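You operate a simulated robot arm through the tools that you are given. There is no shell and no other tool. Be economical: measure what you need, move in short steps, check, and stop when the job is done.

The job below is to be done with a simulated two-armed robot. You get a single attempt, and the scene is never put back.

JOB
On the top of the ledger table, fold the rag in half and then in half again.

It is judged by the outcome, as a careful person would: the job done as asked, and still so three seconds after it is handed in. It fails if anything else is knocked over, pushed out of place, dropped, spilled or broken. Flat cloth is picked up by pressing the open fingertips on it (5 to 10 N) and closing them slowly along it; thin cloth reads only 2 to 8 mm in the jaws.

ROBOT AND FRAMES
Two 7-joint arms with two-finger parallel grippers on one trunk, on a base that drives. Base frame: it is fixed to the floor where the robot stands at the start and does not move with it; the origin is under the middle of the robot, x ahead of it, y to its left, z up. Lengths are in m, angles in degrees, forces in N, time in s.
The left shoulder is at the start at [0.06, 0.189, 1.028], the right one opposite. Places, roughly: top of the ledger table [0.8, 0.1, 0.7]. Payload 3.43 kg a hand.
The tool frame of a hand sits at the grasp point between the pads (the TCP): z along the fingers, y along the line on which they close. The tips reach 0.03 m beyond it. Largest opening 0.094 m; finger width 0.028, thickness 0.01; the body of the gripper, 0.05 by 0.096 m, starts 0.055 m behind the TCP.
Orientation is told as [roll, pitch, yaw] about the base's x, y, z axes, in that order, counted from this pose: with the fingers straight down and closing along the base's y, the tool's x points along the base's -x, its y along +y and its z along -z.

CONTROLS
- The arms move only by the tool jog_arm. It takes "left_steps", "right_steps" or both (then of equal length, played together; a hand with none holds still); each is a list of rows, each a list of 7 numbers: the shift along the tool's x, y, z in m, then the turn, a rotation vector about the tool's x, y, z in degrees, then the finger opening in m, from 0 to 0.094. In form: [[x, y, z, wx, wy, wz, claw], ...]. A call has 1 to 20 rows; each row shifts and turns the commanded pose from where the row before left it, along the tool's axes as they then stand. Rows are played at 5 a second. More than 0.05 m and 8.6 degrees between two rows, or a gripper value outside its range, and nothing of the call is played. Where a pose cannot be reached the arm comes as near as it can. A force on the tool above 40 N (or 10 N above the force at the start of the call, whichever is more), or a blocked arm, ends the call early, and 0.2 s more pass. Each finger travels about 0.153 m/s and halts on what it meets, pressing with about 27 N; the grip force reading is that of the motor and also rises with nothing between the fingers. The clock runs only during rows and for 0.2 s after the last one: add rows that do not move to give the fingers time. The reply holds the time, the measured pose of the TCP, the force on the tool along the base axes, the opening and the grip force, in the units named above and with some noise, with the torque about the TCP (base axes, N m) and any sound that the robot's microphone picked up.
- Cameras (640 x 400 px; columns grow to the right, rows downward): "scene" is now at [0.0055, 0.0227, 1.5654]; the picture's right is [0.32, -0.95, 0.00], its down [-0.81, -0.27, -0.52] and it looks along [0.49, 0.16, -0.86] (base axes); focal length 259 px, centre (320, 200). "left" rides on the left gripper at [0.076, -0.014, -0.102] in its tool frame; the picture's right is [0.18, 0.98, 0.00], its down [-0.75, 0.14, -0.64] and it looks along [-0.63, 0.12, 0.77] (tool axes); focal length 243 px, centre (320, 200). "right" rides on the right gripper at [0.076, 0.014, -0.102] in its tool frame; the picture's right is [-0.18, 0.98, 0.00], its down [-0.75, -0.14, -0.64] and it looks along [-0.63, -0.12, 0.77] (tool axes); focal length 243 px, centre (320, 200). There is no depth. A picture from a camera that has moved, and an enlarged one, comes with that camera's place and axes in the base frame and with its lens.
- camera(camera): a new picture of that camera. It takes no simulated time.
- slide_trunk(by): slides the trunk up (or, below 0, down) by that many m; the arms and the scene camera ride with it, the base frame stays. It gives what a move gives, with no picture.
- roll_base(legs): drives the robot by 1 to 6 legs, each [ahead, left, turn to the left] in m, m and degrees, along the robot's own axes; the way and the turn of a leg run together, so that a leg with both is an arc; at most 1.5 m and 180 degrees a leg. The arms and the cameras ride along, it lands a little off, and it stops where it bumps. It gives what a move gives.
- turn_head(pan, tilt): turns the head with the scene camera to pan (to the left, within 86 degrees either way) and tilt (down, from -29 to 69), counted from straight ahead of the robot. It gives what a move gives.
- inspect(camera, box): a new picture of the part [left, top, right, bottom] of that camera's present view, enlarged. It takes no simulated time.
- close_job(): hands the job in; it is judged then, once.

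Work in short steps. Places have to be worked out from the pictures, the camera data and where the tool is seen: move nearer, look again, correct. Check each grasp and each placing, and mend what went wrong. You have 120 turns and 88 pictures in all, those below and enlarged ones among them. Open the grippers and draw the arms clear of the work before you hand the job in, unless the task says otherwise; then end with one line.

The tools are called as name(argument=value, ...) on one line, values as JSON. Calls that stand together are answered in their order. jog_arm: Moves the arms, as the interface text tells. Its arguments: {"type":"object","properties":{"left_steps":{"type":"array","items":{"type":"array","items":{"type":"number"}}},"right_steps":{"type":"array","items":{"type":"array","items":{"type":"number"}}}},"required":[]} The other tools are called the same way: slide_trunk (by) slides the trunk up or down; roll_base (legs) drives the base; turn_head (pan, tilt) turns the head that bears the scene camera; camera (camera) takes a picture; inspect (camera, box) takes an enlarged picture of a part of a camera's view; close_job () hands the job in.

At the start:

```text
clock: 0.0
left_tcp_pos: [0.4797, 0.321, 0.8921]
left_ee_rot: [0.0, -0.1, -0.1]
left_ft_force: [1.0, -0.5, 0.1]
left_wrist_torque: [-0.01, 0.01, -0.02]
left_gripper_width: 0.0941
left_finger_force: 0.1
right_tcp_pos: [0.3413, -0.0748, 0.9439]
right_ee_rot: [0.0, 0.0, -0.1]
right_ft_force: [0.2, -0.5, 0.5]
right_wrist_torque: [0.0, -0.01, -0.03]
right_gripper_width: 0.0942
right_finger_force: 0.0
trunk travel left (down, up): [-0.7, 0.29]
robot x, y, heading: [0.0041, 0.002, -0.0]
head pan, tilt: [18.5, 59.0]
```

scene: 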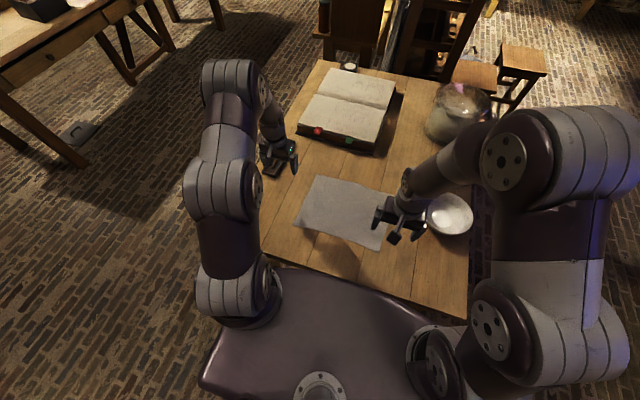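
right: 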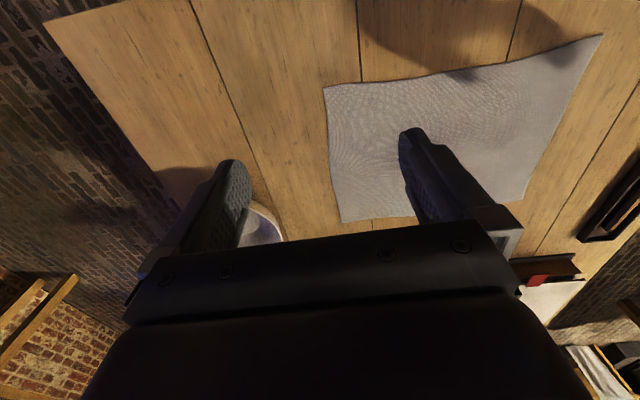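
left: 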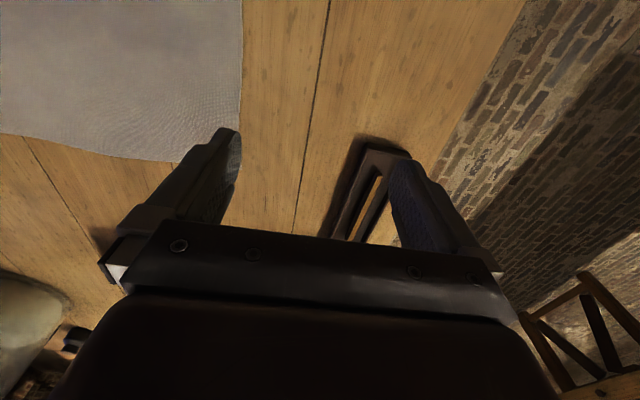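

The rag lies flat at about x 0.36–0.61, y −0.075–0.245, on a table top at z≈0.70. I'll move both hands above its far corners and yaw them so the fingers close along x.

jog_arm(left_steps=[[-0.0192, -0.0167, 0.01, 0, 0, 0, 0.094], [-0.0192, -0.0167, 0.01, 0, 0, 0, 0.094], [-0.0192, -0.0167, 0.01, 0, 0, 0, 0.094], [-0.0192, -0.0167, 0.01, 0, 0, 0, 0.094], [-0.0192, -0.0167, 0.01, 0, 0, 0, 0.094], [-0.0192, -0.0167, 0.01, 0, 0, 0, 0.094], [0, 0, 0, 0, 0, 8.18, 0.05], [0, 0, 0, 0, 0, 8.18, 0.05], [0, 0, 0, 0, 0, 8.18, 0.05], [0, 0, 0, 0, 0, 8.18, 0.05], [0, 0, 0, 0, 0, 8.18, 0.05], [0, 0, 0, 0, 0, 8.18, 0.05], [0, 0, 0, 0, 0, 8.18, 0.05], [0, 0, 0, 0, 0, 8.18, 0.05], [0, 0, 0, 0, 0, 8.18, 0.05], [0, 0, 0, 0, 0, 8.18, 0.05], [0, 0, 0, 0, 0, 8.18, 0.05]], right_steps=[[-0.0423, 0.0058, 0.0183, 0, 0, 0, 0.094], [-0.0423, 0.0058, 0.0183, 0, 0, 0, 0.094], [-0.0423, 0.0058, 0.0183, 0, 0, 0, 0.094], [-0.0423, 0.0058, 0.0183, 0, 0, 0, 0.094], [-0.0423, 0.0058, 0.0183, 0, 0, 0, 0.094], [-0.0423, 0.0058, 0.0183, 0, 0, 0, 0.094], [0, 0, 0, 0, 0, -8.18, 0.05], [0, 0, 0, 0, 0, -8.18, 0.05], [0, 0, 0, 0, 0, -8.18, 0.05], [0, 0, 0, 0, 0, -8.18, 0.05], [0, 0, 0, 0, 0, -8.18, 0.05], [0, 0, 0, 0, 0, -8.18, 0.05], [0, 0, 0, 0, 0, -8.18, 0.05], [0, 0, 0, 0, 0, -8.18, 0.05], [0, 0, 0, 0, 0, -8.18, 0.05], [0, 0, 0, 0, 0, -8.18, 0.05], [0, 0, 0, 0, 0, -8.18, 0.05]])

camera(camera="scene")

camera(camera="left")

camera(camera="right")

```text
clock: 3.6
left_tcp_pos: [0.5943, 0.2216, 0.8323]
left_ee_rot: [0.0, 0.0, -90.1]
left_ft_force: [-0.2, 1.1, -0.7]
left_wrist_torque: [0.01, 0.01, -0.03]
left_gripper_width: 0.0502
left_finger_force: 0.0
right_tcp_pos: [0.5954, -0.0405, 0.834]
right_ee_rot: [0.1, 0.0, 90.0]
right_ft_force: [-0.2, 1.0, -0.2]
right_wrist_torque: [0.04, 0.0, 0.03]
right_gripper_width: 0.0499
right_finger_force: 0.0
trunk travel left (down, up): [-0.7, 0.29]
robot x, y, heading: [0.0021, 0.0009, -0.1]
head pan, tilt: [18.5, 59.0]
```

```text
84 pictures are left
camera scene: at [0.0056, 0.0226, 1.5654], right [0.32, -0.95, 0.0], down [-0.81, -0.27, -0.52], along [0.49, 0.16, -0.86], focal length 259 px, centre (320, 200)
```

scene: 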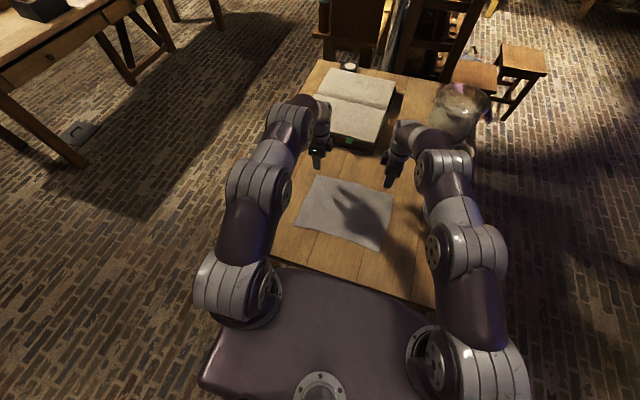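

```text
83 pictures are left
camera left: at [0.5811, 0.2975, 0.9355], right [0.98, 0.18, 0.0], down [0.14, -0.75, 0.64], along [0.12, -0.63, -0.77], focal length 243 px, centre (320, 200)
```

left: 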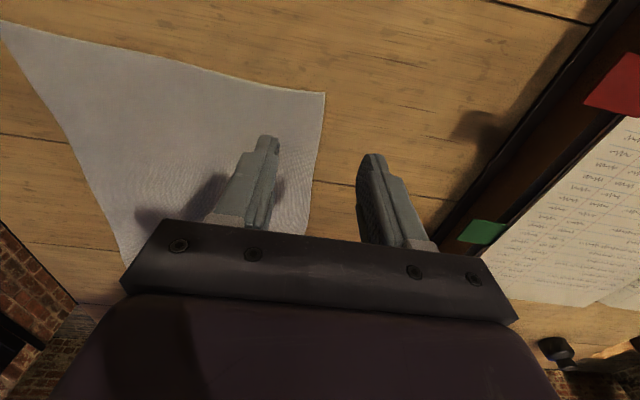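

```text
82 pictures are left
camera right: at [0.5807, -0.116, 0.9367], right [-0.98, 0.18, 0.0], down [0.14, 0.75, 0.64], along [0.12, 0.63, -0.77], focal length 243 px, centre (320, 200)
```

right: 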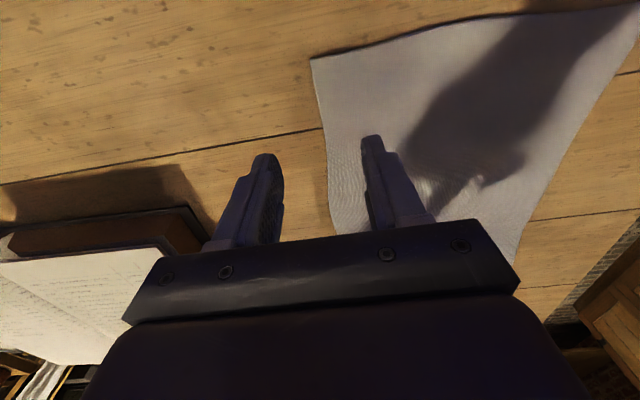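

Far edge is at x≈0.597 at the corners (y≈0.231 and −0.076). I'll line the hands up just inside it and descend to near the surface with fingers opened 0.035.

jog_arm(left_steps=[[-0.01, -0.017, 0.01, 0, 0, 0, 0.035], [0, 0, 0.04, 0, 0, 0, 0.035], [0, 0, 0.03, 0, 0, 0, 0.035], [0, 0, 0.012, 0, 0, 0, 0.035], [0, 0, 0, 0, 0, 0, 0.035]], right_steps=[[0.015, 0.018, 0.01, 0, 0, 0, 0.035], [0, 0, 0.04, 0, 0, 0, 0.035], [0, 0, 0.03, 0, 0, 0, 0.035], [0, 0, 0.012, 0, 0, 0, 0.035], [0, 0, 0, 0, 0, 0, 0.035]])

camera(camera="left")

camera(camera="right")

```text
clock: 4.7
left_tcp_pos: [0.582, 0.2117, 0.7518]
left_ee_rot: [1.1, 0.1, -90.0]
left_ft_force: [-6.9, -0.7, 27.8]
left_wrist_torque: [0.06, 0.96, 0.05]
left_gripper_width: 0.0385
left_finger_force: 2.6
right_tcp_pos: [0.5799, -0.0534, 0.7521]
right_ee_rot: [-1.0, -0.1, 90.0]
right_ft_force: [-5.0, -0.3, 22.0]
right_wrist_torque: [-0.16, 0.7, 0.03]
right_gripper_width: 0.0377
right_finger_force: 3.0
trunk travel left (down, up): [-0.7, 0.29]
robot x, y, heading: [0.0026, 0.0022, -0.0]
head pan, tilt: [18.5, 59.0]
stopped in row 5 (left hand): the force on the tool passed its limit (the readings are from after the stop); the commanded pose is now the measured one
```

```text
81 pictures are left
camera left: at [0.566, 0.2876, 0.8548], right [0.98, 0.18, 0.02], down [0.13, -0.76, 0.64], along [0.13, -0.63, -0.77], focal length 243 px, centre (320, 200)
```

left: 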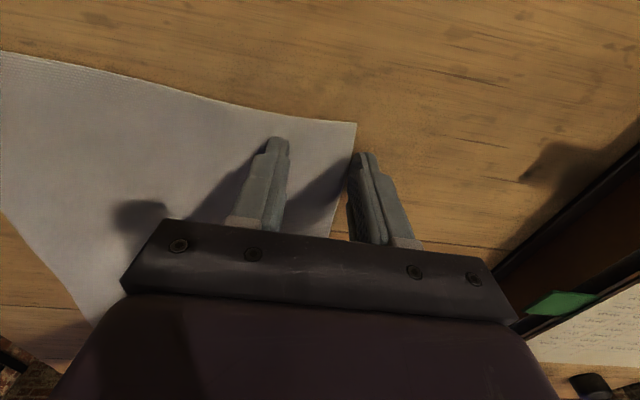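

```text
80 pictures are left
camera right: at [0.5633, -0.1305, 0.8531], right [-0.98, 0.18, -0.02], down [0.13, 0.75, 0.65], along [0.13, 0.63, -0.76], focal length 243 px, centre (320, 200)
```

right: 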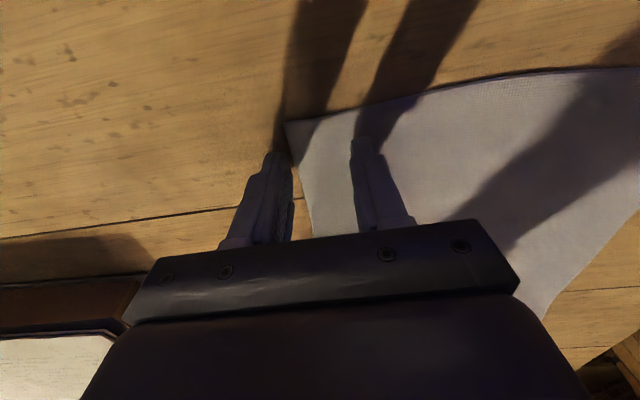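

The table surface is at z≈0.722, and the outer fingers sit just off the cloth edge. I'll lift slightly, shift both hands 16 mm inward, and press gently again.

jog_arm(left_steps=[[0, 0, -0.012, -1, 0, 0, 0.035], [0, -0.018, 0, 0, 0, 0, 0.035], [0, 0, 0.006, 0, 0, 0, 0.035], [0, 0, 0.004, 0, 0, 0, 0.035], [0, 0, 0, 0, 0, 0, 0.035]], right_steps=[[0, 0, -0.012, -1, 0, 0, 0.035], [0, 0.016, 0, 0, 0, 0, 0.035], [0, 0, 0.006, 0, 0, 0, 0.035], [0, 0, 0.004, 0, 0, 0, 0.035], [0, 0, 0, 0, 0, 0, 0.035]])

camera(camera="left")

camera(camera="right")

```text
clock: 5.8
left_tcp_pos: [0.5663, 0.212, 0.7532]
left_ee_rot: [2.5, 0.3, -89.9]
left_ft_force: [5.2, 2.2, 30.1]
left_wrist_torque: [0.14, 0.54, -0.08]
left_gripper_width: 0.0307
left_finger_force: 0.1
right_tcp_pos: [0.5643, -0.0526, 0.7518]
right_ee_rot: [0.1, -0.2, 89.9]
right_ft_force: [2.9, 0.5, 10.1]
right_wrist_torque: [-0.05, -0.29, 0.06]
right_gripper_width: 0.0354
right_finger_force: 0.8
trunk travel left (down, up): [-0.7, 0.29]
robot x, y, heading: [-0.0002, 0.0008, 0.0]
head pan, tilt: [18.5, 59.0]
```

```text
79 pictures are left
camera left: at [0.5477, 0.2881, 0.8548], right [0.98, 0.18, 0.04], down [0.11, -0.76, 0.65], along [0.15, -0.63, -0.76], focal length 243 px, centre (320, 200)
```

left: 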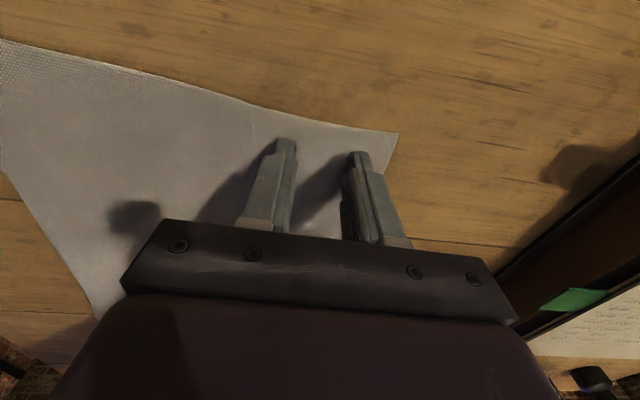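

```text
78 pictures are left
camera right: at [0.5496, -0.1303, 0.8533], right [-0.98, 0.18, 0.0], down [0.14, 0.75, 0.64], along [0.12, 0.63, -0.76], focal length 243 px, centre (320, 200)
```

right: 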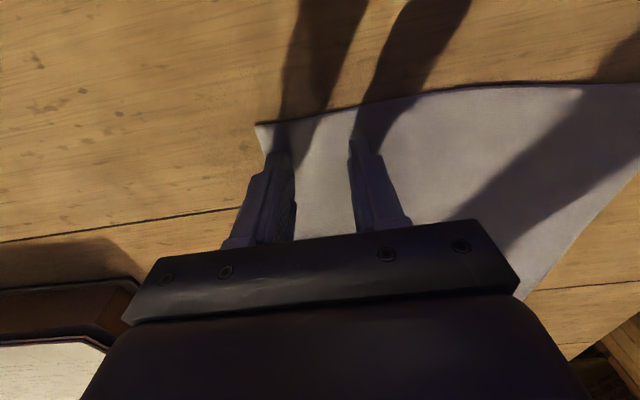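

Both fingers of each hand are on the cloth near the edge, but the left presses too hard (30 N) and is tilted 2.5°. I'll ease it, correct the tilt, then close both slowly.

jog_arm(left_steps=[[0, 0, -0.002, 2.5, 0, 0, 0.032], [0, 0, 0, 0, 0, 0, 0.032]], right_steps=[[0, 0, 0, 0, 0, 0, 0.035], [0, 0, 0, 0, 0, 0, 0.035]])

```text
clock: 6.5
left_tcp_pos: [0.5631, 0.2106, 0.7514]
left_ee_rot: [-0.6, 0.0, -90.0]
left_ft_force: [0.8, 0.9, 22.3]
left_wrist_torque: [0.18, -0.44, 0.03]
left_gripper_width: 0.0321
left_finger_force: 0.1
right_tcp_pos: [0.5644, -0.0534, 0.7516]
right_ee_rot: [0.0, -0.3, 89.9]
right_ft_force: [4.4, 0.0, 17.7]
right_wrist_torque: [-0.1, -0.47, -0.02]
right_gripper_width: 0.0354
right_finger_force: 0.3
trunk travel left (down, up): [-0.7, 0.29]
robot x, y, heading: [0.0036, -0.0003, 0.1]
head pan, tilt: [18.5, 59.0]
```

Force is still about 20 N on each; I'll ease 1 mm and close slowly along the cloth.

jog_arm(left_steps=[[0, 0, -0.001, 0, 0, 0, 0.032], [0, 0, 0, 0, 0, 0, 0.028], [0, 0, 0, 0, 0, 0, 0.024], [0, 0, 0, 0, 0, 0, 0.02], [0, 0, 0, 0, 0, 0, 0.016], [0, 0, 0, 0, 0, 0, 0.012], [0, 0, 0, 0, 0, 0, 0.008], [0, 0, 0, 0, 0, 0, 0.004], [0, 0, 0, 0, 0, 0, 0], [0, 0, 0, 0, 0, 0, 0], [0, 0, 0, 0, 0, 0, 0]], right_steps=[[0, 0, -0.0005, 0, 0, 0, 0.035], [0, 0, 0, 0, 0, 0, 0.03], [0, 0, 0, 0, 0, 0, 0.025], [0, 0, 0, 0, 0, 0, 0.02], [0, 0, 0, 0, 0, 0, 0.016], [0, 0, 0, 0, 0, 0, 0.012], [0, 0, 0, 0, 0, 0, 0.008], [0, 0, 0, 0, 0, 0, 0.004], [0, 0, 0, 0, 0, 0, 0], [0, 0, 0, 0, 0, 0, 0], [0, 0, 0, 0, 0, 0, 0]])

camera(camera="left")

camera(camera="right")

```text
clock: 8.8
left_tcp_pos: [0.5639, 0.2121, 0.7522]
left_ee_rot: [-0.6, 0.1, -89.9]
left_ft_force: [-0.1, 0.9, 0.7]
left_wrist_torque: [0.0, 0.01, 0.0]
left_gripper_width: 0.0067
left_finger_force: 27.1
right_tcp_pos: [0.5635, -0.052, 0.7519]
right_ee_rot: [0.2, -0.2, 90.0]
right_ft_force: [7.6, -1.8, 33.1]
right_wrist_torque: [-0.13, -0.46, -0.04]
right_gripper_width: 0.0064
right_finger_force: 26.6
trunk travel left (down, up): [-0.7, 0.29]
robot x, y, heading: [-0.0031, -0.0009, 0.0]
head pan, tilt: [18.5, 59.0]
```

```text
77 pictures are left
camera left: at [0.5506, 0.2883, 0.8553], right [0.98, 0.18, -0.01], down [0.15, -0.75, 0.64], along [0.11, -0.63, -0.77], focal length 243 px, centre (320, 200)
```

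left: 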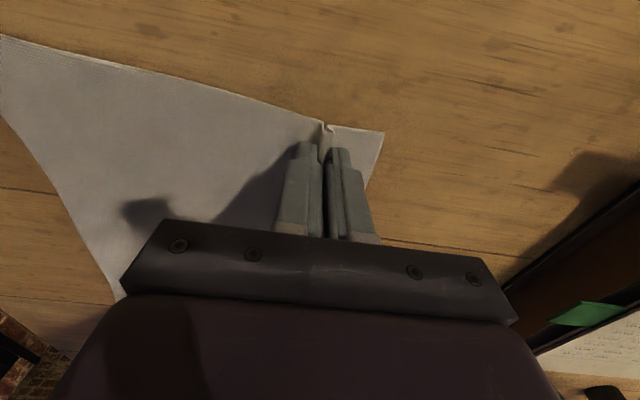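

```text
76 pictures are left
camera right: at [0.5498, -0.1298, 0.8532], right [-0.98, 0.18, 0.0], down [0.14, 0.75, 0.64], along [0.12, 0.63, -0.77], focal length 243 px, centre (320, 200)
```

right: 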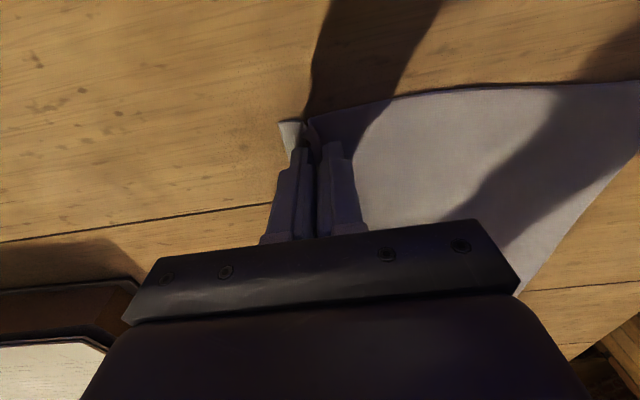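

Both hands hold a ridge of cloth (6–7 mm readings). I'll start lifting along a low arc while tilting the fingers outward, then check.

jog_arm(left_steps=[[0, -0.011, -0.02, -8, 0, 0, 0], [0, -0.0115, -0.0188, -8, 0, 0, 0], [0, -0.0137, -0.0175, -8, 0, 0, 0], [0, -0.016, -0.0181, -8, 0, 0, 0], [0, 0, 0, 0, 0, 0, 0]], right_steps=[[0, 0.011, -0.02, 8, 0, 0, 0], [0, 0.0115, -0.0188, 8, 0, 0, 0], [0, 0.0137, -0.0175, 8, 0, 0, 0], [0, 0.016, -0.0181, 8, 0, 0, 0], [0, 0, 0, 0, 0, 0, 0]])

camera(camera="scene")

camera(camera="right")

```text
clock: 10.1
left_tcp_pos: [0.5131, 0.2118, 0.8071]
left_ee_rot: [28.4, -0.2, -90.1]
left_ft_force: [-0.8, 0.0, 0.2]
left_wrist_torque: [0.03, 0.0, -0.01]
left_gripper_width: 0.0068
left_finger_force: 27.3
left hand out of reach, approached as far as the arm can: row 4
right_tcp_pos: [0.5013, -0.0513, 0.8082]
right_ee_rot: [-31.4, -0.2, 90.0]
right_ft_force: [-0.1, -0.4, -0.4]
right_wrist_torque: [0.02, 0.02, 0.01]
right_gripper_width: 0.0039
right_finger_force: 27.2
trunk travel left (down, up): [-0.7, 0.29]
robot x, y, heading: [0.0021, -0.0004, 0.3]
head pan, tilt: [18.5, 59.0]
```

```text
75 pictures are left
camera scene: at [0.0092, 0.0231, 1.5653], right [0.32, -0.95, 0.0], down [-0.81, -0.27, -0.51], along [0.49, 0.16, -0.86], focal length 259 px, centre (320, 200)
```

scene: 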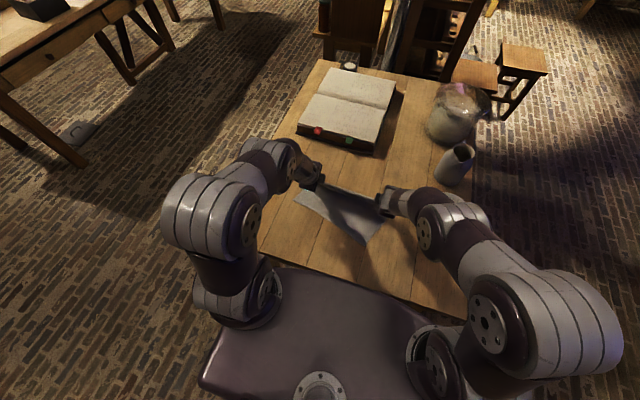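

```text
74 pictures are left
camera right: at [0.4366, -0.1294, 0.8881], right [-0.84, 0.19, -0.51], down [-0.22, 0.75, 0.62], along [0.5, 0.63, -0.59], focal length 243 px, centre (320, 200)
```

right: 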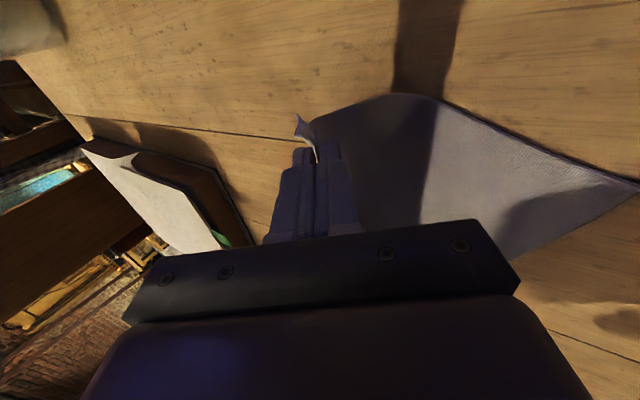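

Both corners are held, and the left arm is at its tilt limit (~28°). Keeping the arms' shape, I'll back the base 7 cm to carry the edge toward the near side.

roll_base(legs=[[-0.07, 0, 0]])

camera(camera="scene")

camera(camera="left")

```text
clock: 11.1
left_tcp_pos: [0.4418, 0.2119, 0.8089]
left_ee_rot: [28.5, -0.2, -90.2]
left_ft_force: [-0.1, 0.1, 0.0]
left_wrist_torque: [0.02, -0.04, -0.04]
left_gripper_width: 0.0068
left_finger_force: 26.7
right_tcp_pos: [0.4306, -0.0542, 0.811]
right_ee_rot: [-31.7, -0.1, 90.0]
right_ft_force: [-0.4, 0.5, 0.5]
right_wrist_torque: [0.03, 0.0, 0.05]
right_gripper_width: 0.0041
right_finger_force: 27.0
trunk travel left (down, up): [-0.7, 0.29]
robot x, y, heading: [-0.067, 0.0018, -0.1]
head pan, tilt: [18.5, 59.0]
```

```text
73 pictures are left
camera scene: at [-0.0657, 0.0227, 1.5654], right [0.32, -0.95, 0.0], down [-0.81, -0.27, -0.52], along [0.49, 0.16, -0.86], focal length 259 px, centre (320, 200)
```

scene: 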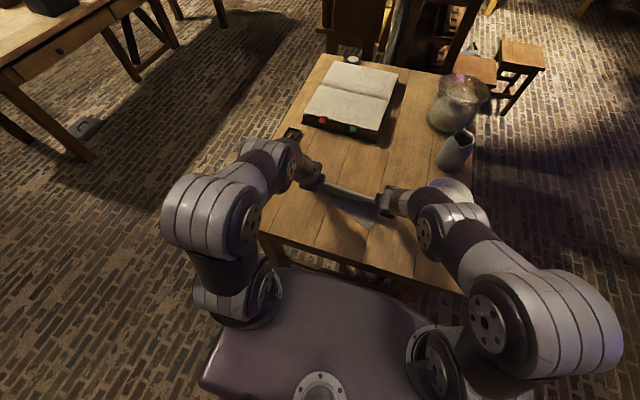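

```text
72 pictures are left
camera left: at [0.38, 0.2873, 0.8929], right [0.86, 0.18, 0.47], down [-0.18, -0.75, 0.63], along [0.47, -0.63, -0.62], focal length 243 px, centre (320, 200)
```

left: 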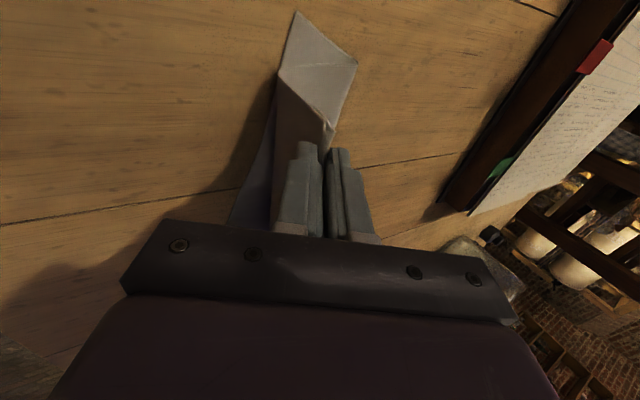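

I need a closer look at how the lower layer lies.

inspect(camera="scene", box=[250, 130, 450, 255])

camera(camera="right")

```text
3.20 times, centred on (350, 192) of scene
camera zoom: at [-0.0657, 0.0227, 1.5654], right [0.32, -0.95, 0.0], down [-0.81, -0.27, -0.52], along [0.49, 0.16, -0.86], focal length 828 px, centre (224, 224)
```

zoom: 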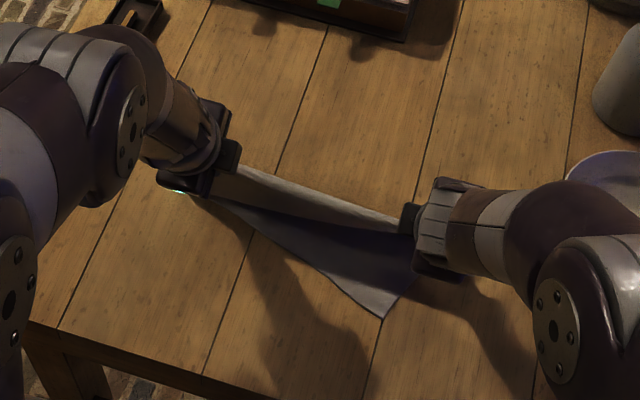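

```text
70 pictures are left
camera right: at [0.3637, -0.1302, 0.8893], right [-0.84, 0.19, -0.51], down [-0.22, 0.75, 0.62], along [0.5, 0.63, -0.59], focal length 243 px, centre (320, 200)
```

right: 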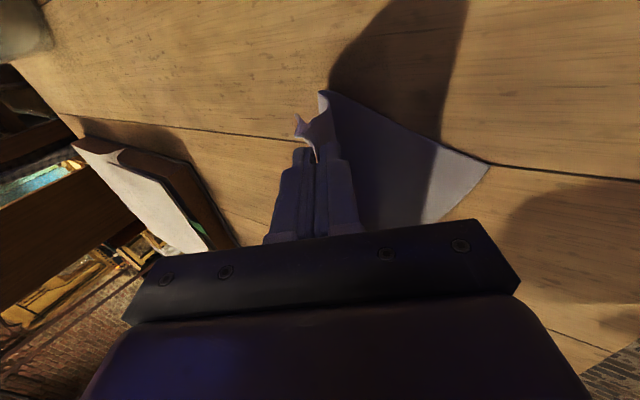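

The lower layer has swivelled ~19° (left near corner ≈(0.459,0.277), right near corner ≈(0.355,−0.026)). I'll set the held corners over those by moving the right hand nearer and left, the left hand slightly out, while lowering.

jog_arm(left_steps=[[0.0053, 0.0012, 0.006, 0, 0, 0, 0], [0.0053, 0.0012, 0.006, 0, 0, 0, 0], [0.0053, 0.0012, 0.006, 0, 0, 0, 0], [0.0053, 0.0012, 0.006, 0, 0, 0, 0], [0, 0, 0, 0, 0, 0, 0]], right_steps=[[-0.01025, 0.0134, -0.001, 0, 0, 0, 0], [-0.01025, 0.0134, -0.001, 0, 0, 0, 0], [-0.01025, 0.0134, -0.001, 0, 0, 0, 0], [-0.01025, 0.0134, -0.001, 0, 0, 0, 0], [0, 0, 0, 0, 0, 0, 0]])

inspect(camera="scene", box=[250, 130, 450, 255])

camera(camera="left")

camera(camera="right")

```text
clock: 12.3
left_tcp_pos: [0.4575, 0.2311, 0.7899]
left_ee_rot: [28.4, -0.3, -90.2]
left_ft_force: [0.5, 0.0, 0.4]
left_wrist_torque: [-0.02, 0.01, 0.02]
left_gripper_width: 0.0067
left_finger_force: 27.5
right_tcp_pos: [0.3831, -0.0137, 0.7851]
right_ee_rot: [-31.4, -0.2, 90.0]
right_ft_force: [0.5, -0.6, 0.2]
right_wrist_torque: [0.01, 0.05, 0.01]
right_gripper_width: 0.004
right_finger_force: 26.9
trunk travel left (down, up): [-0.7, 0.29]
robot x, y, heading: [-0.0665, -0.0008, -0.1]
head pan, tilt: [18.5, 59.0]
```

```text
3.20 times, centred on (350, 192) of scene
camera zoom: at [-0.0641, 0.0223, 1.5654], right [0.32, -0.95, 0.0], down [-0.81, -0.27, -0.52], along [0.49, 0.16, -0.86], focal length 828 px, centre (224, 224)
```

zoom: 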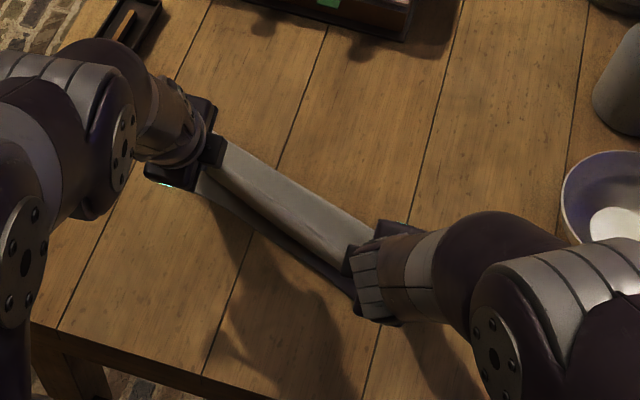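

```text
68 pictures are left
camera left: at [0.3962, 0.3081, 0.8736], right [0.87, 0.18, 0.47], down [-0.18, -0.75, 0.63], along [0.47, -0.63, -0.62], focal length 243 px, centre (320, 200)
```

left: 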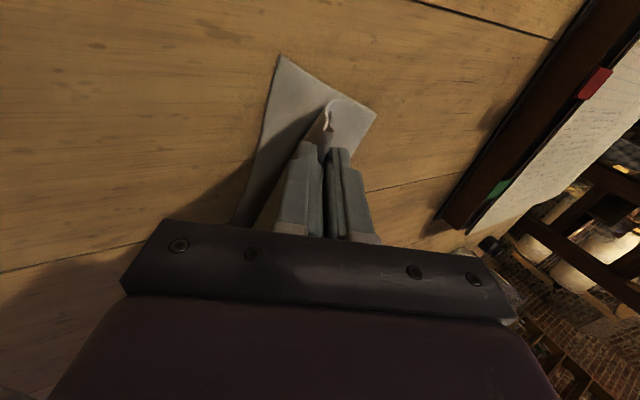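

```text
67 pictures are left
camera right: at [0.3164, -0.0889, 0.8641], right [-0.84, 0.19, -0.51], down [-0.21, 0.75, 0.62], along [0.5, 0.63, -0.59], focal length 243 px, centre (320, 200)
```

right: 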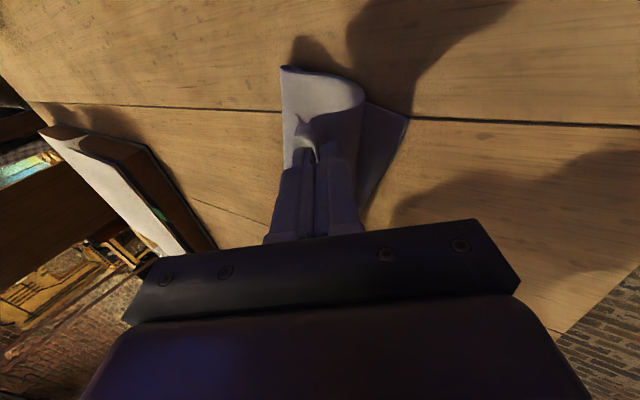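

The fold loop is forming neatly, aligned with the near edge. Now I lower the held edge onto the lower layer.

jog_arm(left_steps=[[0, -0.0013, 0.009, 0, 0, 0, 0], [0, -0.0013, 0.009, 0, 0, 0, 0], [0, -0.0013, 0.0083, 0, 0, 0, 0], [0, 0, 0, 0, 0, 0, 0]], right_steps=[[0, 0.0037, 0.006, 0, 0, 0, 0], [0, 0.0037, 0.006, 0, 0, 0, 0], [0, 0.0036, 0.006, 0, 0, 0, 0], [0, 0, 0, 0, 0, 0, 0]])

camera(camera="left")

camera(camera="right")

```text
clock: 13.3
left_tcp_pos: [0.4666, 0.233, 0.7647]
left_ee_rot: [28.4, -0.2, -90.1]
left_ft_force: [-0.9, 1.1, 0.0]
left_wrist_torque: [-0.01, -0.03, -0.01]
left_gripper_width: 0.0066
left_finger_force: 27.2
right_tcp_pos: [0.3829, -0.0132, 0.7634]
right_ee_rot: [-31.5, -0.1, 89.9]
right_ft_force: [-0.4, 0.1, 0.4]
right_wrist_torque: [0.04, 0.03, -0.02]
right_gripper_width: 0.0039
right_finger_force: 26.7
trunk travel left (down, up): [-0.7, 0.29]
robot x, y, heading: [-0.0702, 0.0013, 0.0]
head pan, tilt: [18.5, 59.0]
```

```text
66 pictures are left
camera left: at [0.4056, 0.3079, 0.8488], right [0.86, 0.18, 0.47], down [-0.18, -0.75, 0.63], along [0.47, -0.63, -0.62], focal length 243 px, centre (320, 200)
```

left: 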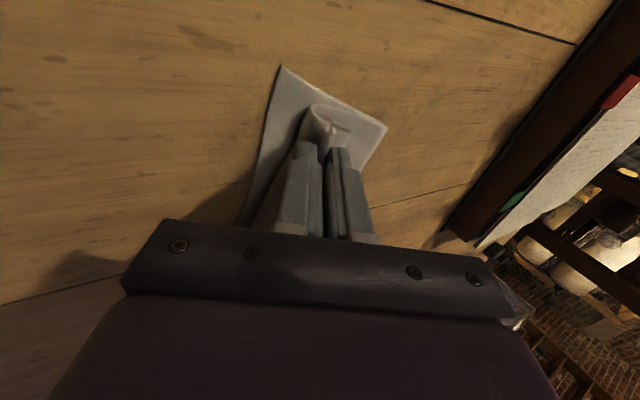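

```text
65 pictures are left
camera right: at [0.3163, -0.089, 0.8428], right [-0.84, 0.19, -0.51], down [-0.21, 0.75, 0.62], along [0.5, 0.63, -0.59], focal length 243 px, centre (320, 200)
```

right: 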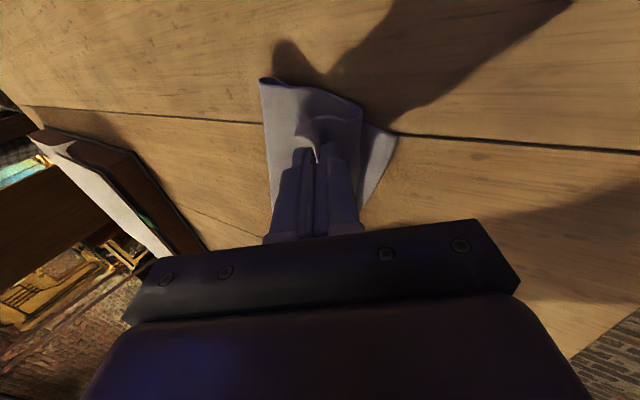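

Corners are placed over the near edge within about a centimetre. I'll open and withdraw backward and up.

jog_arm(left_steps=[[0.003, 0, 0.003, 0, 0, 0, 0], [0, 0, 0, 0, 0, 0, 0.015], [0, 0, 0, 0, 0, 0, 0.03], [0, 0, -0.01, 0, 0, 0, 0.03], [0, 0, -0.02, 0, 0, 0, 0.03], [0, 0, -0.03, 0, 0, 0, 0.03], [0, 0, -0.04, 0, 0, 0, 0.03], [0, 0, -0.04, 0, 0, 0, 0.03]], right_steps=[[0, 0, 0.002, 0, 0, 0, 0], [0, 0, 0, 0, 0, 0, 0.015], [0, 0, 0, 0, 0, 0, 0.03], [0, 0, -0.01, 0, 0, 0, 0.03], [0, 0, -0.02, 0, 0, 0, 0.03], [0, 0, -0.03, 0, 0, 0, 0.03], [0, 0, -0.04, 0, 0, 0, 0.03], [0, 0, -0.04, 0, 0, 0, 0.03]])

inspect(camera="scene", box=[250, 130, 450, 255])

camera(camera="left")

camera(camera="right")

```text
clock: 15.1
left_tcp_pos: [0.3996, 0.2343, 0.8868]
left_ee_rot: [28.4, -0.2, -90.3]
left_ft_force: [-0.1, 0.0, 0.5]
left_wrist_torque: [0.0, -0.01, 0.02]
left_gripper_width: 0.0297
left_finger_force: 0.1
right_tcp_pos: [0.3086, -0.0141, 0.882]
right_ee_rot: [-31.6, -0.2, 90.0]
right_ft_force: [0.5, 1.0, 0.9]
right_wrist_torque: [-0.01, -0.01, 0.01]
right_gripper_width: 0.0302
right_finger_force: 0.0
trunk travel left (down, up): [-0.7, 0.29]
robot x, y, heading: [-0.0699, 0.0016, 0.2]
head pan, tilt: [18.5, 59.0]
```

```text
3.20 times, centred on (350, 192) of scene
camera zoom: at [-0.0671, 0.0219, 1.5653], right [0.32, -0.95, 0.0], down [-0.81, -0.27, -0.52], along [0.49, 0.16, -0.86], focal length 828 px, centre (224, 224)
```

zoom: 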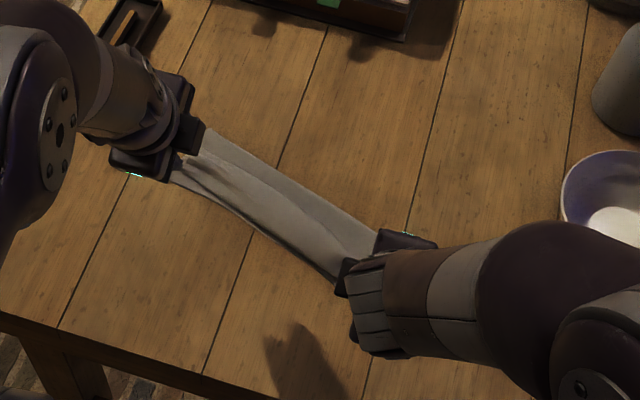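

```text
63 pictures are left
camera left: at [0.3379, 0.311, 0.9702], right [0.86, 0.18, 0.47], down [-0.18, -0.75, 0.63], along [0.47, -0.63, -0.62], focal length 243 px, centre (320, 200)
```

left: 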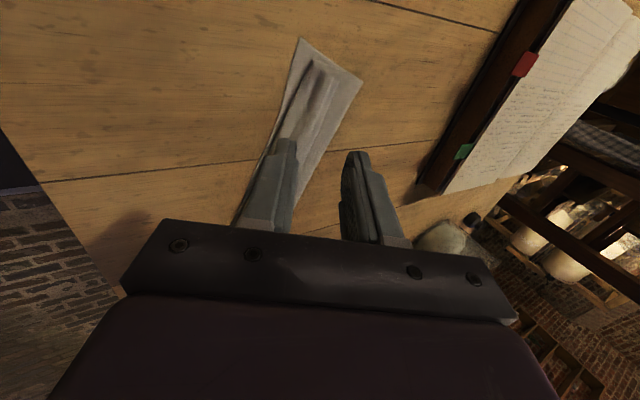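

```text
62 pictures are left
camera right: at [0.2428, -0.0903, 0.9618], right [-0.84, 0.19, -0.51], down [-0.22, 0.75, 0.62], along [0.5, 0.63, -0.59], focal length 243 px, centre (320, 200)
```

right: 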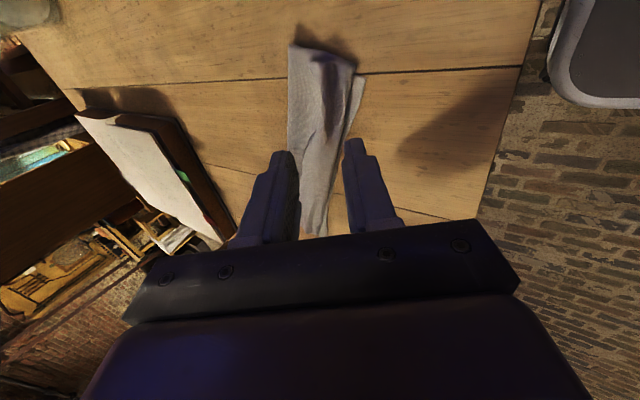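

First fold released. I'll retract both hands outward and level them to view the result.

jog_arm(left_steps=[[0.03, 0, 0, 7.1, 0, 0, 0.03], [0.03, 0, 0, 7.1, 0, 0, 0.03], [0.03, 0, 0, 7.1, 0, 0, 0.03], [0.03, 0, 0, 7.1, 0, 0, 0.03]], right_steps=[[0.04, 0, -0.01, -7.9, 0, 0, 0.03], [0.04, 0, -0.01, -7.9, 0, 0, 0.03], [0.04, 0, 0, -7.9, 0, 0, 0.03], [0.04, 0, 0, -7.9, 0, 0, 0.03]])

camera(camera="scene")

inspect(camera="scene", box=[250, 130, 450, 255])

camera(camera="right")

```text
clock: 16.1
left_tcp_pos: [0.4022, 0.3554, 0.8834]
left_ee_rot: [-0.2, 0.0, -90.2]
left_ft_force: [0.4, -0.5, -0.8]
left_wrist_torque: [0.0, 0.01, 0.03]
left_gripper_width: 0.0297
left_finger_force: 0.1
right_tcp_pos: [0.3031, -0.1737, 0.898]
right_ee_rot: [0.4, -0.1, 89.8]
right_ft_force: [0.1, 0.3, 0.3]
right_wrist_torque: [-0.01, 0.03, 0.01]
right_gripper_width: 0.0301
right_finger_force: 0.1
trunk travel left (down, up): [-0.7, 0.29]
robot x, y, heading: [-0.0664, 0.0001, -0.4]
head pan, tilt: [18.5, 59.0]
```

```text
61 pictures are left
camera scene: at [-0.0627, 0.0221, 1.5653], right [0.32, -0.95, 0.0], down [-0.81, -0.27, -0.52], along [0.49, 0.16, -0.86], focal length 259 px, centre (320, 200)
```

scene: 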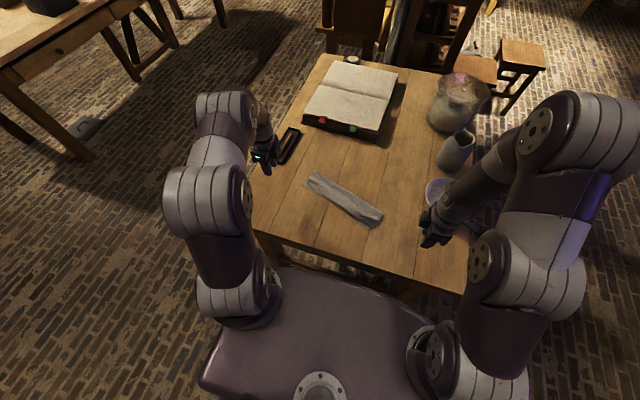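

```text
3.20 times, centred on (350, 192) of scene
camera zoom: at [-0.0627, 0.0221, 1.5653], right [0.32, -0.95, 0.0], down [-0.81, -0.27, -0.52], along [0.49, 0.16, -0.86], focal length 828 px, centre (224, 224)
```

zoom: 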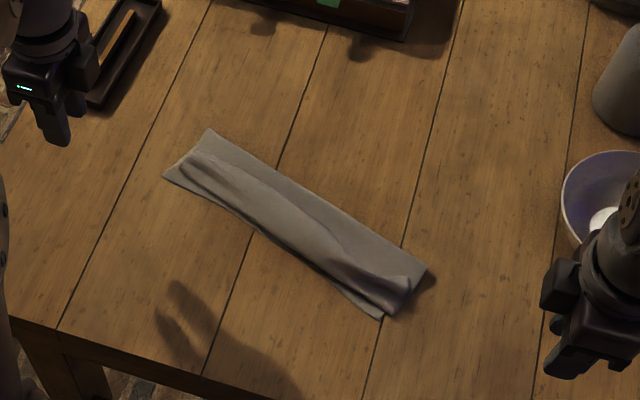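

```text
59 pictures are left
camera right: at [0.2875, -0.2501, 0.9992], right [-0.98, 0.19, 0.0], down [0.15, 0.75, 0.64], along [0.12, 0.63, -0.77], focal length 243 px, centre (320, 200)
```

right: 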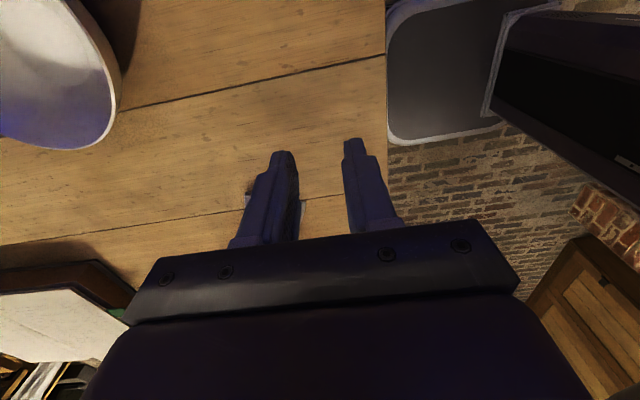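

The strip is folded but only ~0.09 m wide with a wave in the upper layer. A closer look.

inspect(camera="scene", box=[295, 165, 391, 233])

```text
5.88 times, centred on (343, 199) of scene
camera zoom: at [-0.0627, 0.0221, 1.5653], right [0.32, -0.95, 0.0], down [-0.81, -0.27, -0.52], along [0.49, 0.16, -0.86], focal length 1522 px, centre (185, 206)
```

zoom: 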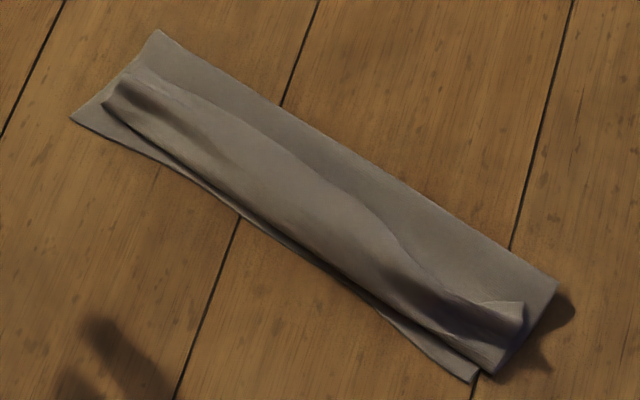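

I can't tell whether the free edge is curled on top or under; I'll bring the right hand camera over the rag's right end.

jog_arm(right_steps=[[-0.032, -0.029, 0, 0, 0, 0, 0.03], [-0.032, -0.029, 0.01, 0, 0, 0, 0.03], [-0.032, -0.029, 0.02, 0, 0, 0, 0.03], [-0.032, -0.029, 0.02, 0, 0, 0, 0.03]])

inspect(camera="right", box=[200, 0, 560, 225])

camera(camera="left")

```text
clock: 17.1
left_tcp_pos: [0.4023, 0.3562, 0.8839]
left_ee_rot: [-0.1, -0.2, -90.1]
left_ft_force: [-0.2, 0.9, -0.4]
left_wrist_torque: [-0.02, 0.06, 0.02]
left_gripper_width: 0.03
left_finger_force: 0.0
right_tcp_pos: [0.4188, -0.0426, 0.8481]
right_ee_rot: [0.2, -0.1, 89.9]
right_ft_force: [0.5, 0.2, -0.2]
right_wrist_torque: [0.01, 0.05, -0.03]
right_gripper_width: 0.0298
right_finger_force: 0.1
trunk travel left (down, up): [-0.7, 0.29]
robot x, y, heading: [-0.073, -0.0028, 0.2]
head pan, tilt: [18.5, 59.0]
```

```text
1.78 times, centred on (380, 112) of right
camera zoom: at [0.4045, -0.1191, 0.9497], right [-0.98, 0.18, 0.0], down [0.14, 0.75, 0.64], along [0.12, 0.63, -0.77], focal length 431 px, centre (213, 356)
```

zoom: 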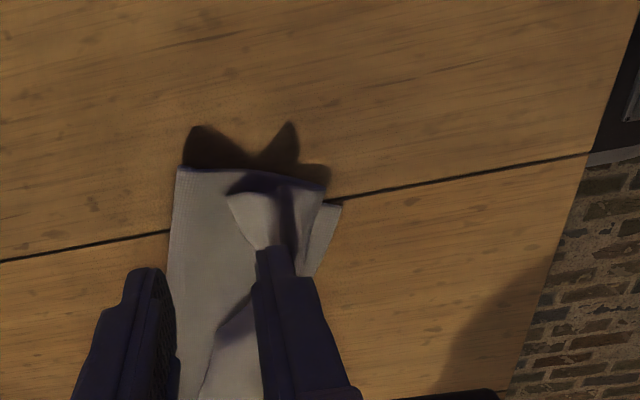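

```text
56 pictures are left
camera left: at [0.3889, 0.4326, 0.9862], right [0.98, 0.18, 0.0], down [0.14, -0.75, 0.64], along [0.12, -0.63, -0.76], focal length 243 px, centre (320, 200)
```

left: 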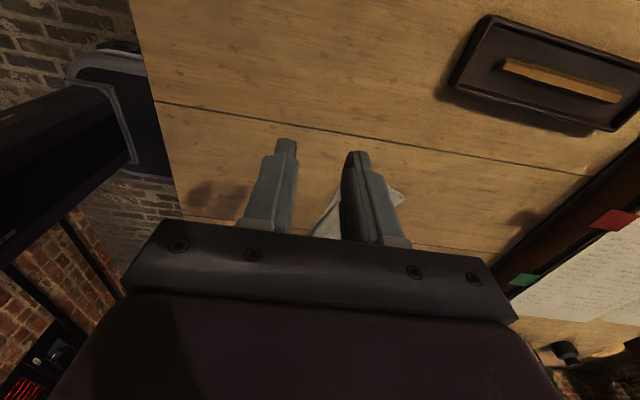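

The free edge has curled back on top toward the fold. I'll yaw both hands to the rag's angle, open fingers wide along its length, and later sweep the curled flap back toward the near edge.

jog_arm(left_steps=[[-0.0374, 0.0253, 0, 0, 0, 0, 0.05], [-0.0374, 0.0253, 0, 0, 0, 0, 0.06], [-0.0374, 0.0253, 0, 0, 0, 0, 0.07], [-0.0374, 0.0253, 0, 0, 0, 0, 0.08], [-0.0374, 0.0253, 0, 0, 0, 0, 0.09], [0, 0, 0, 0, 0, -7.9, 0.09], [0, 0, 0, 0, 0, -7.9, 0.09], [0, 0, 0, 0, 0, -7.9, 0.09], [0, 0, 0, 0, 0, -7.9, 0.09], [0, 0, 0, 0, 0, -7.9, 0.09], [0, 0, 0, 0, 0, -7.9, 0.09], [0, 0, 0, 0, 0, -7.9, 0.09], [0, 0, 0, 0, 0, -7.9, 0.09], [0, 0, 0, 0, 0, -7.9, 0.09], [0, 0, 0, 0, 0, 0, 0.09], [0, 0, 0, 0, 0, 0, 0.09], [0, 0, 0, 0, 0, 0, 0.09], [0, 0, 0, 0, 0, 0, 0.09]], right_steps=[[-0.0122, -0.0116, -0.006, 0, 0, 0, 0.05], [-0.0122, -0.0116, -0.006, 0, 0, 0, 0.06], [-0.0122, -0.0116, -0.006, 0, 0, 0, 0.07], [-0.0122, -0.0116, -0.006, 0, 0, 0, 0.08], [-0.0122, -0.0116, -0.006, 0, 0, 0, 0.09], [0, 0, 0, 0, 0, 8.4, 0.09], [0, 0, 0, 0, 0, 8.4, 0.09], [0, 0, 0, 0, 0, 8.4, 0.09], [0, 0, 0, 0, 0, 8.4, 0.09], [0, 0, 0, 0, 0, 8.4, 0.09], [0, 0, 0, 0, 0, 8.4, 0.09], [0, 0, 0, 0, 0, 8.4, 0.09], [0, 0, 0, 0, 0, 8.4, 0.09], [0, 0, 0, 0, 0, 8.4, 0.09], [0, 0, 0, 0, 0, 8.4, 0.09], [0, 0, 0, 0, 0, 8.4, 0.09], [0, 0, 0, 0, 0, 8.4, 0.09], [0, 0, 0, 0, 0, 8.4, 0.09]])

camera(camera="right")

camera(camera="left")

```text
clock: 20.9
left_tcp_pos: [0.5279, 0.1674, 0.8855]
left_ee_rot: [-0.2, -0.1, -19.1]
left_ft_force: [0.1, 1.0, 0.4]
left_wrist_torque: [-0.02, 0.03, 0.03]
left_gripper_width: 0.0897
left_finger_force: 0.1
right_tcp_pos: [0.476, 0.0166, 0.8794]
right_ee_rot: [0.1, 0.1, -19.4]
right_ft_force: [-0.1, 0.9, -0.6]
right_wrist_torque: [-0.04, -0.04, 0.01]
right_gripper_width: 0.0897
right_finger_force: 0.1
trunk travel left (down, up): [-0.7, 0.29]
robot x, y, heading: [-0.0673, 0.0025, 0.0]
head pan, tilt: [18.5, 59.0]
```

```text
55 pictures are left
camera right: at [0.4085, 0.0542, 0.9816], right [0.5, 0.87, 0.0], down [0.66, -0.38, 0.64], along [0.56, -0.32, -0.77], focal length 243 px, centre (320, 200)
```

right: 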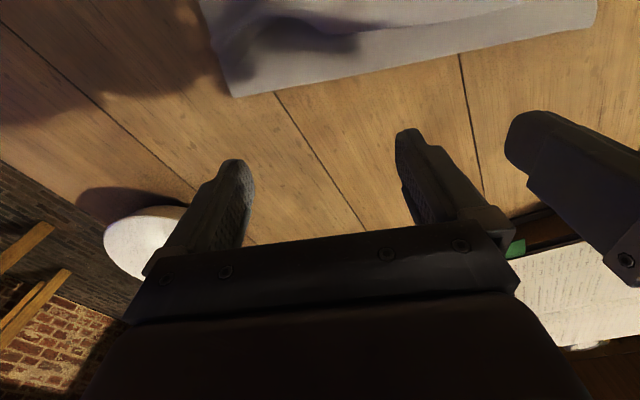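

```text
54 pictures are left
camera left: at [0.4513, 0.1794, 0.9885], right [0.15, 0.99, 0.0], down [0.76, -0.11, 0.64], along [0.64, -0.1, -0.77], focal length 243 px, centre (320, 200)
```

left: 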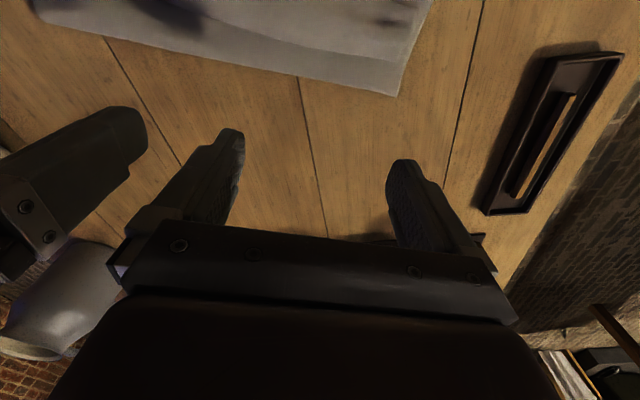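

Hands are at the rag's angle, slightly beyond the fold. I'll shift onto the flat upper layer near the fold and descend to just above the cloth.

jog_arm(left_steps=[[0.018, 0, 0.04, 0, 0, 0, 0.09], [0, 0, 0.04, 0, 0, 0, 0.09], [0, 0, 0.03, 0, 0, 0, 0.09], [0, 0, 0.0145, 0, 0, 0, 0.09], [0, 0, 0, 0, 0, 0, 0.09]], right_steps=[[0.018, 0, 0.04, 0, 0, 0, 0.09], [0, 0, 0.04, 0, 0, 0, 0.09], [0, 0, 0.025, 0, 0, 0, 0.09], [0, 0, 0.0135, 0, 0, 0, 0.09], [0, 0, 0, 0, 0, 0, 0.09]])

camera(camera="right")

camera(camera="left")

```text
clock: 22.1
left_tcp_pos: [0.5112, 0.1743, 0.7612]
left_ee_rot: [-0.2, -0.1, -19.1]
left_ft_force: [-0.1, 0.5, 0.7]
left_wrist_torque: [-0.02, 0.03, 0.0]
left_gripper_width: 0.0902
left_finger_force: 0.0
right_tcp_pos: [0.4596, 0.0216, 0.7595]
right_ee_rot: [0.0, 0.1, -19.1]
right_ft_force: [0.4, -0.3, 0.2]
right_wrist_torque: [-0.03, -0.01, 0.02]
right_gripper_width: 0.09
right_finger_force: 0.0
trunk travel left (down, up): [-0.7, 0.29]
robot x, y, heading: [-0.0706, -0.0034, 0.2]
head pan, tilt: [18.5, 59.0]
```

```text
53 pictures are left
camera right: at [0.3914, 0.0603, 0.8625], right [0.5, 0.87, 0.0], down [0.67, -0.38, 0.64], along [0.56, -0.32, -0.77], focal length 243 px, centre (320, 200)
```

right: 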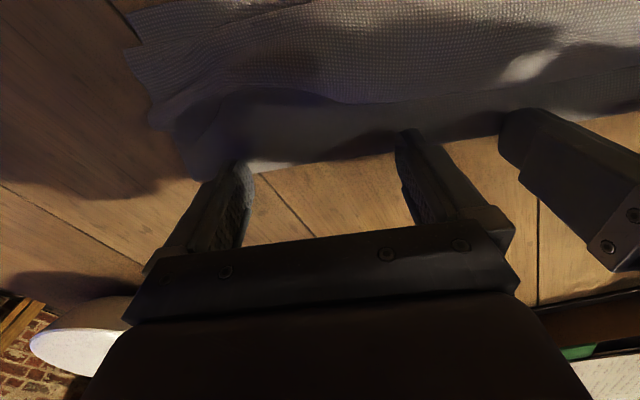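

```text
52 pictures are left
camera left: at [0.4344, 0.1854, 0.8635], right [0.15, 0.99, 0.0], down [0.76, -0.11, 0.64], along [0.64, -0.1, -0.77], focal length 243 px, centre (320, 200)
```

left: 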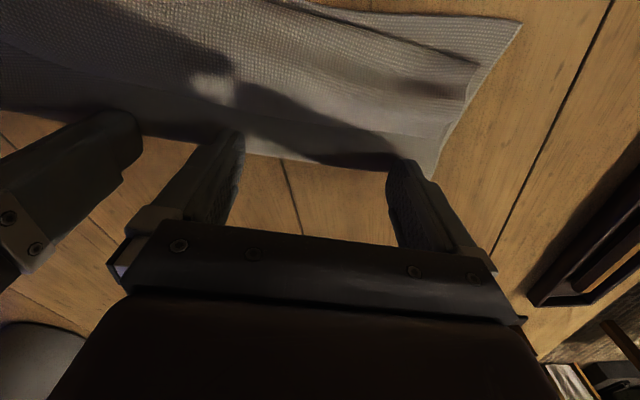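

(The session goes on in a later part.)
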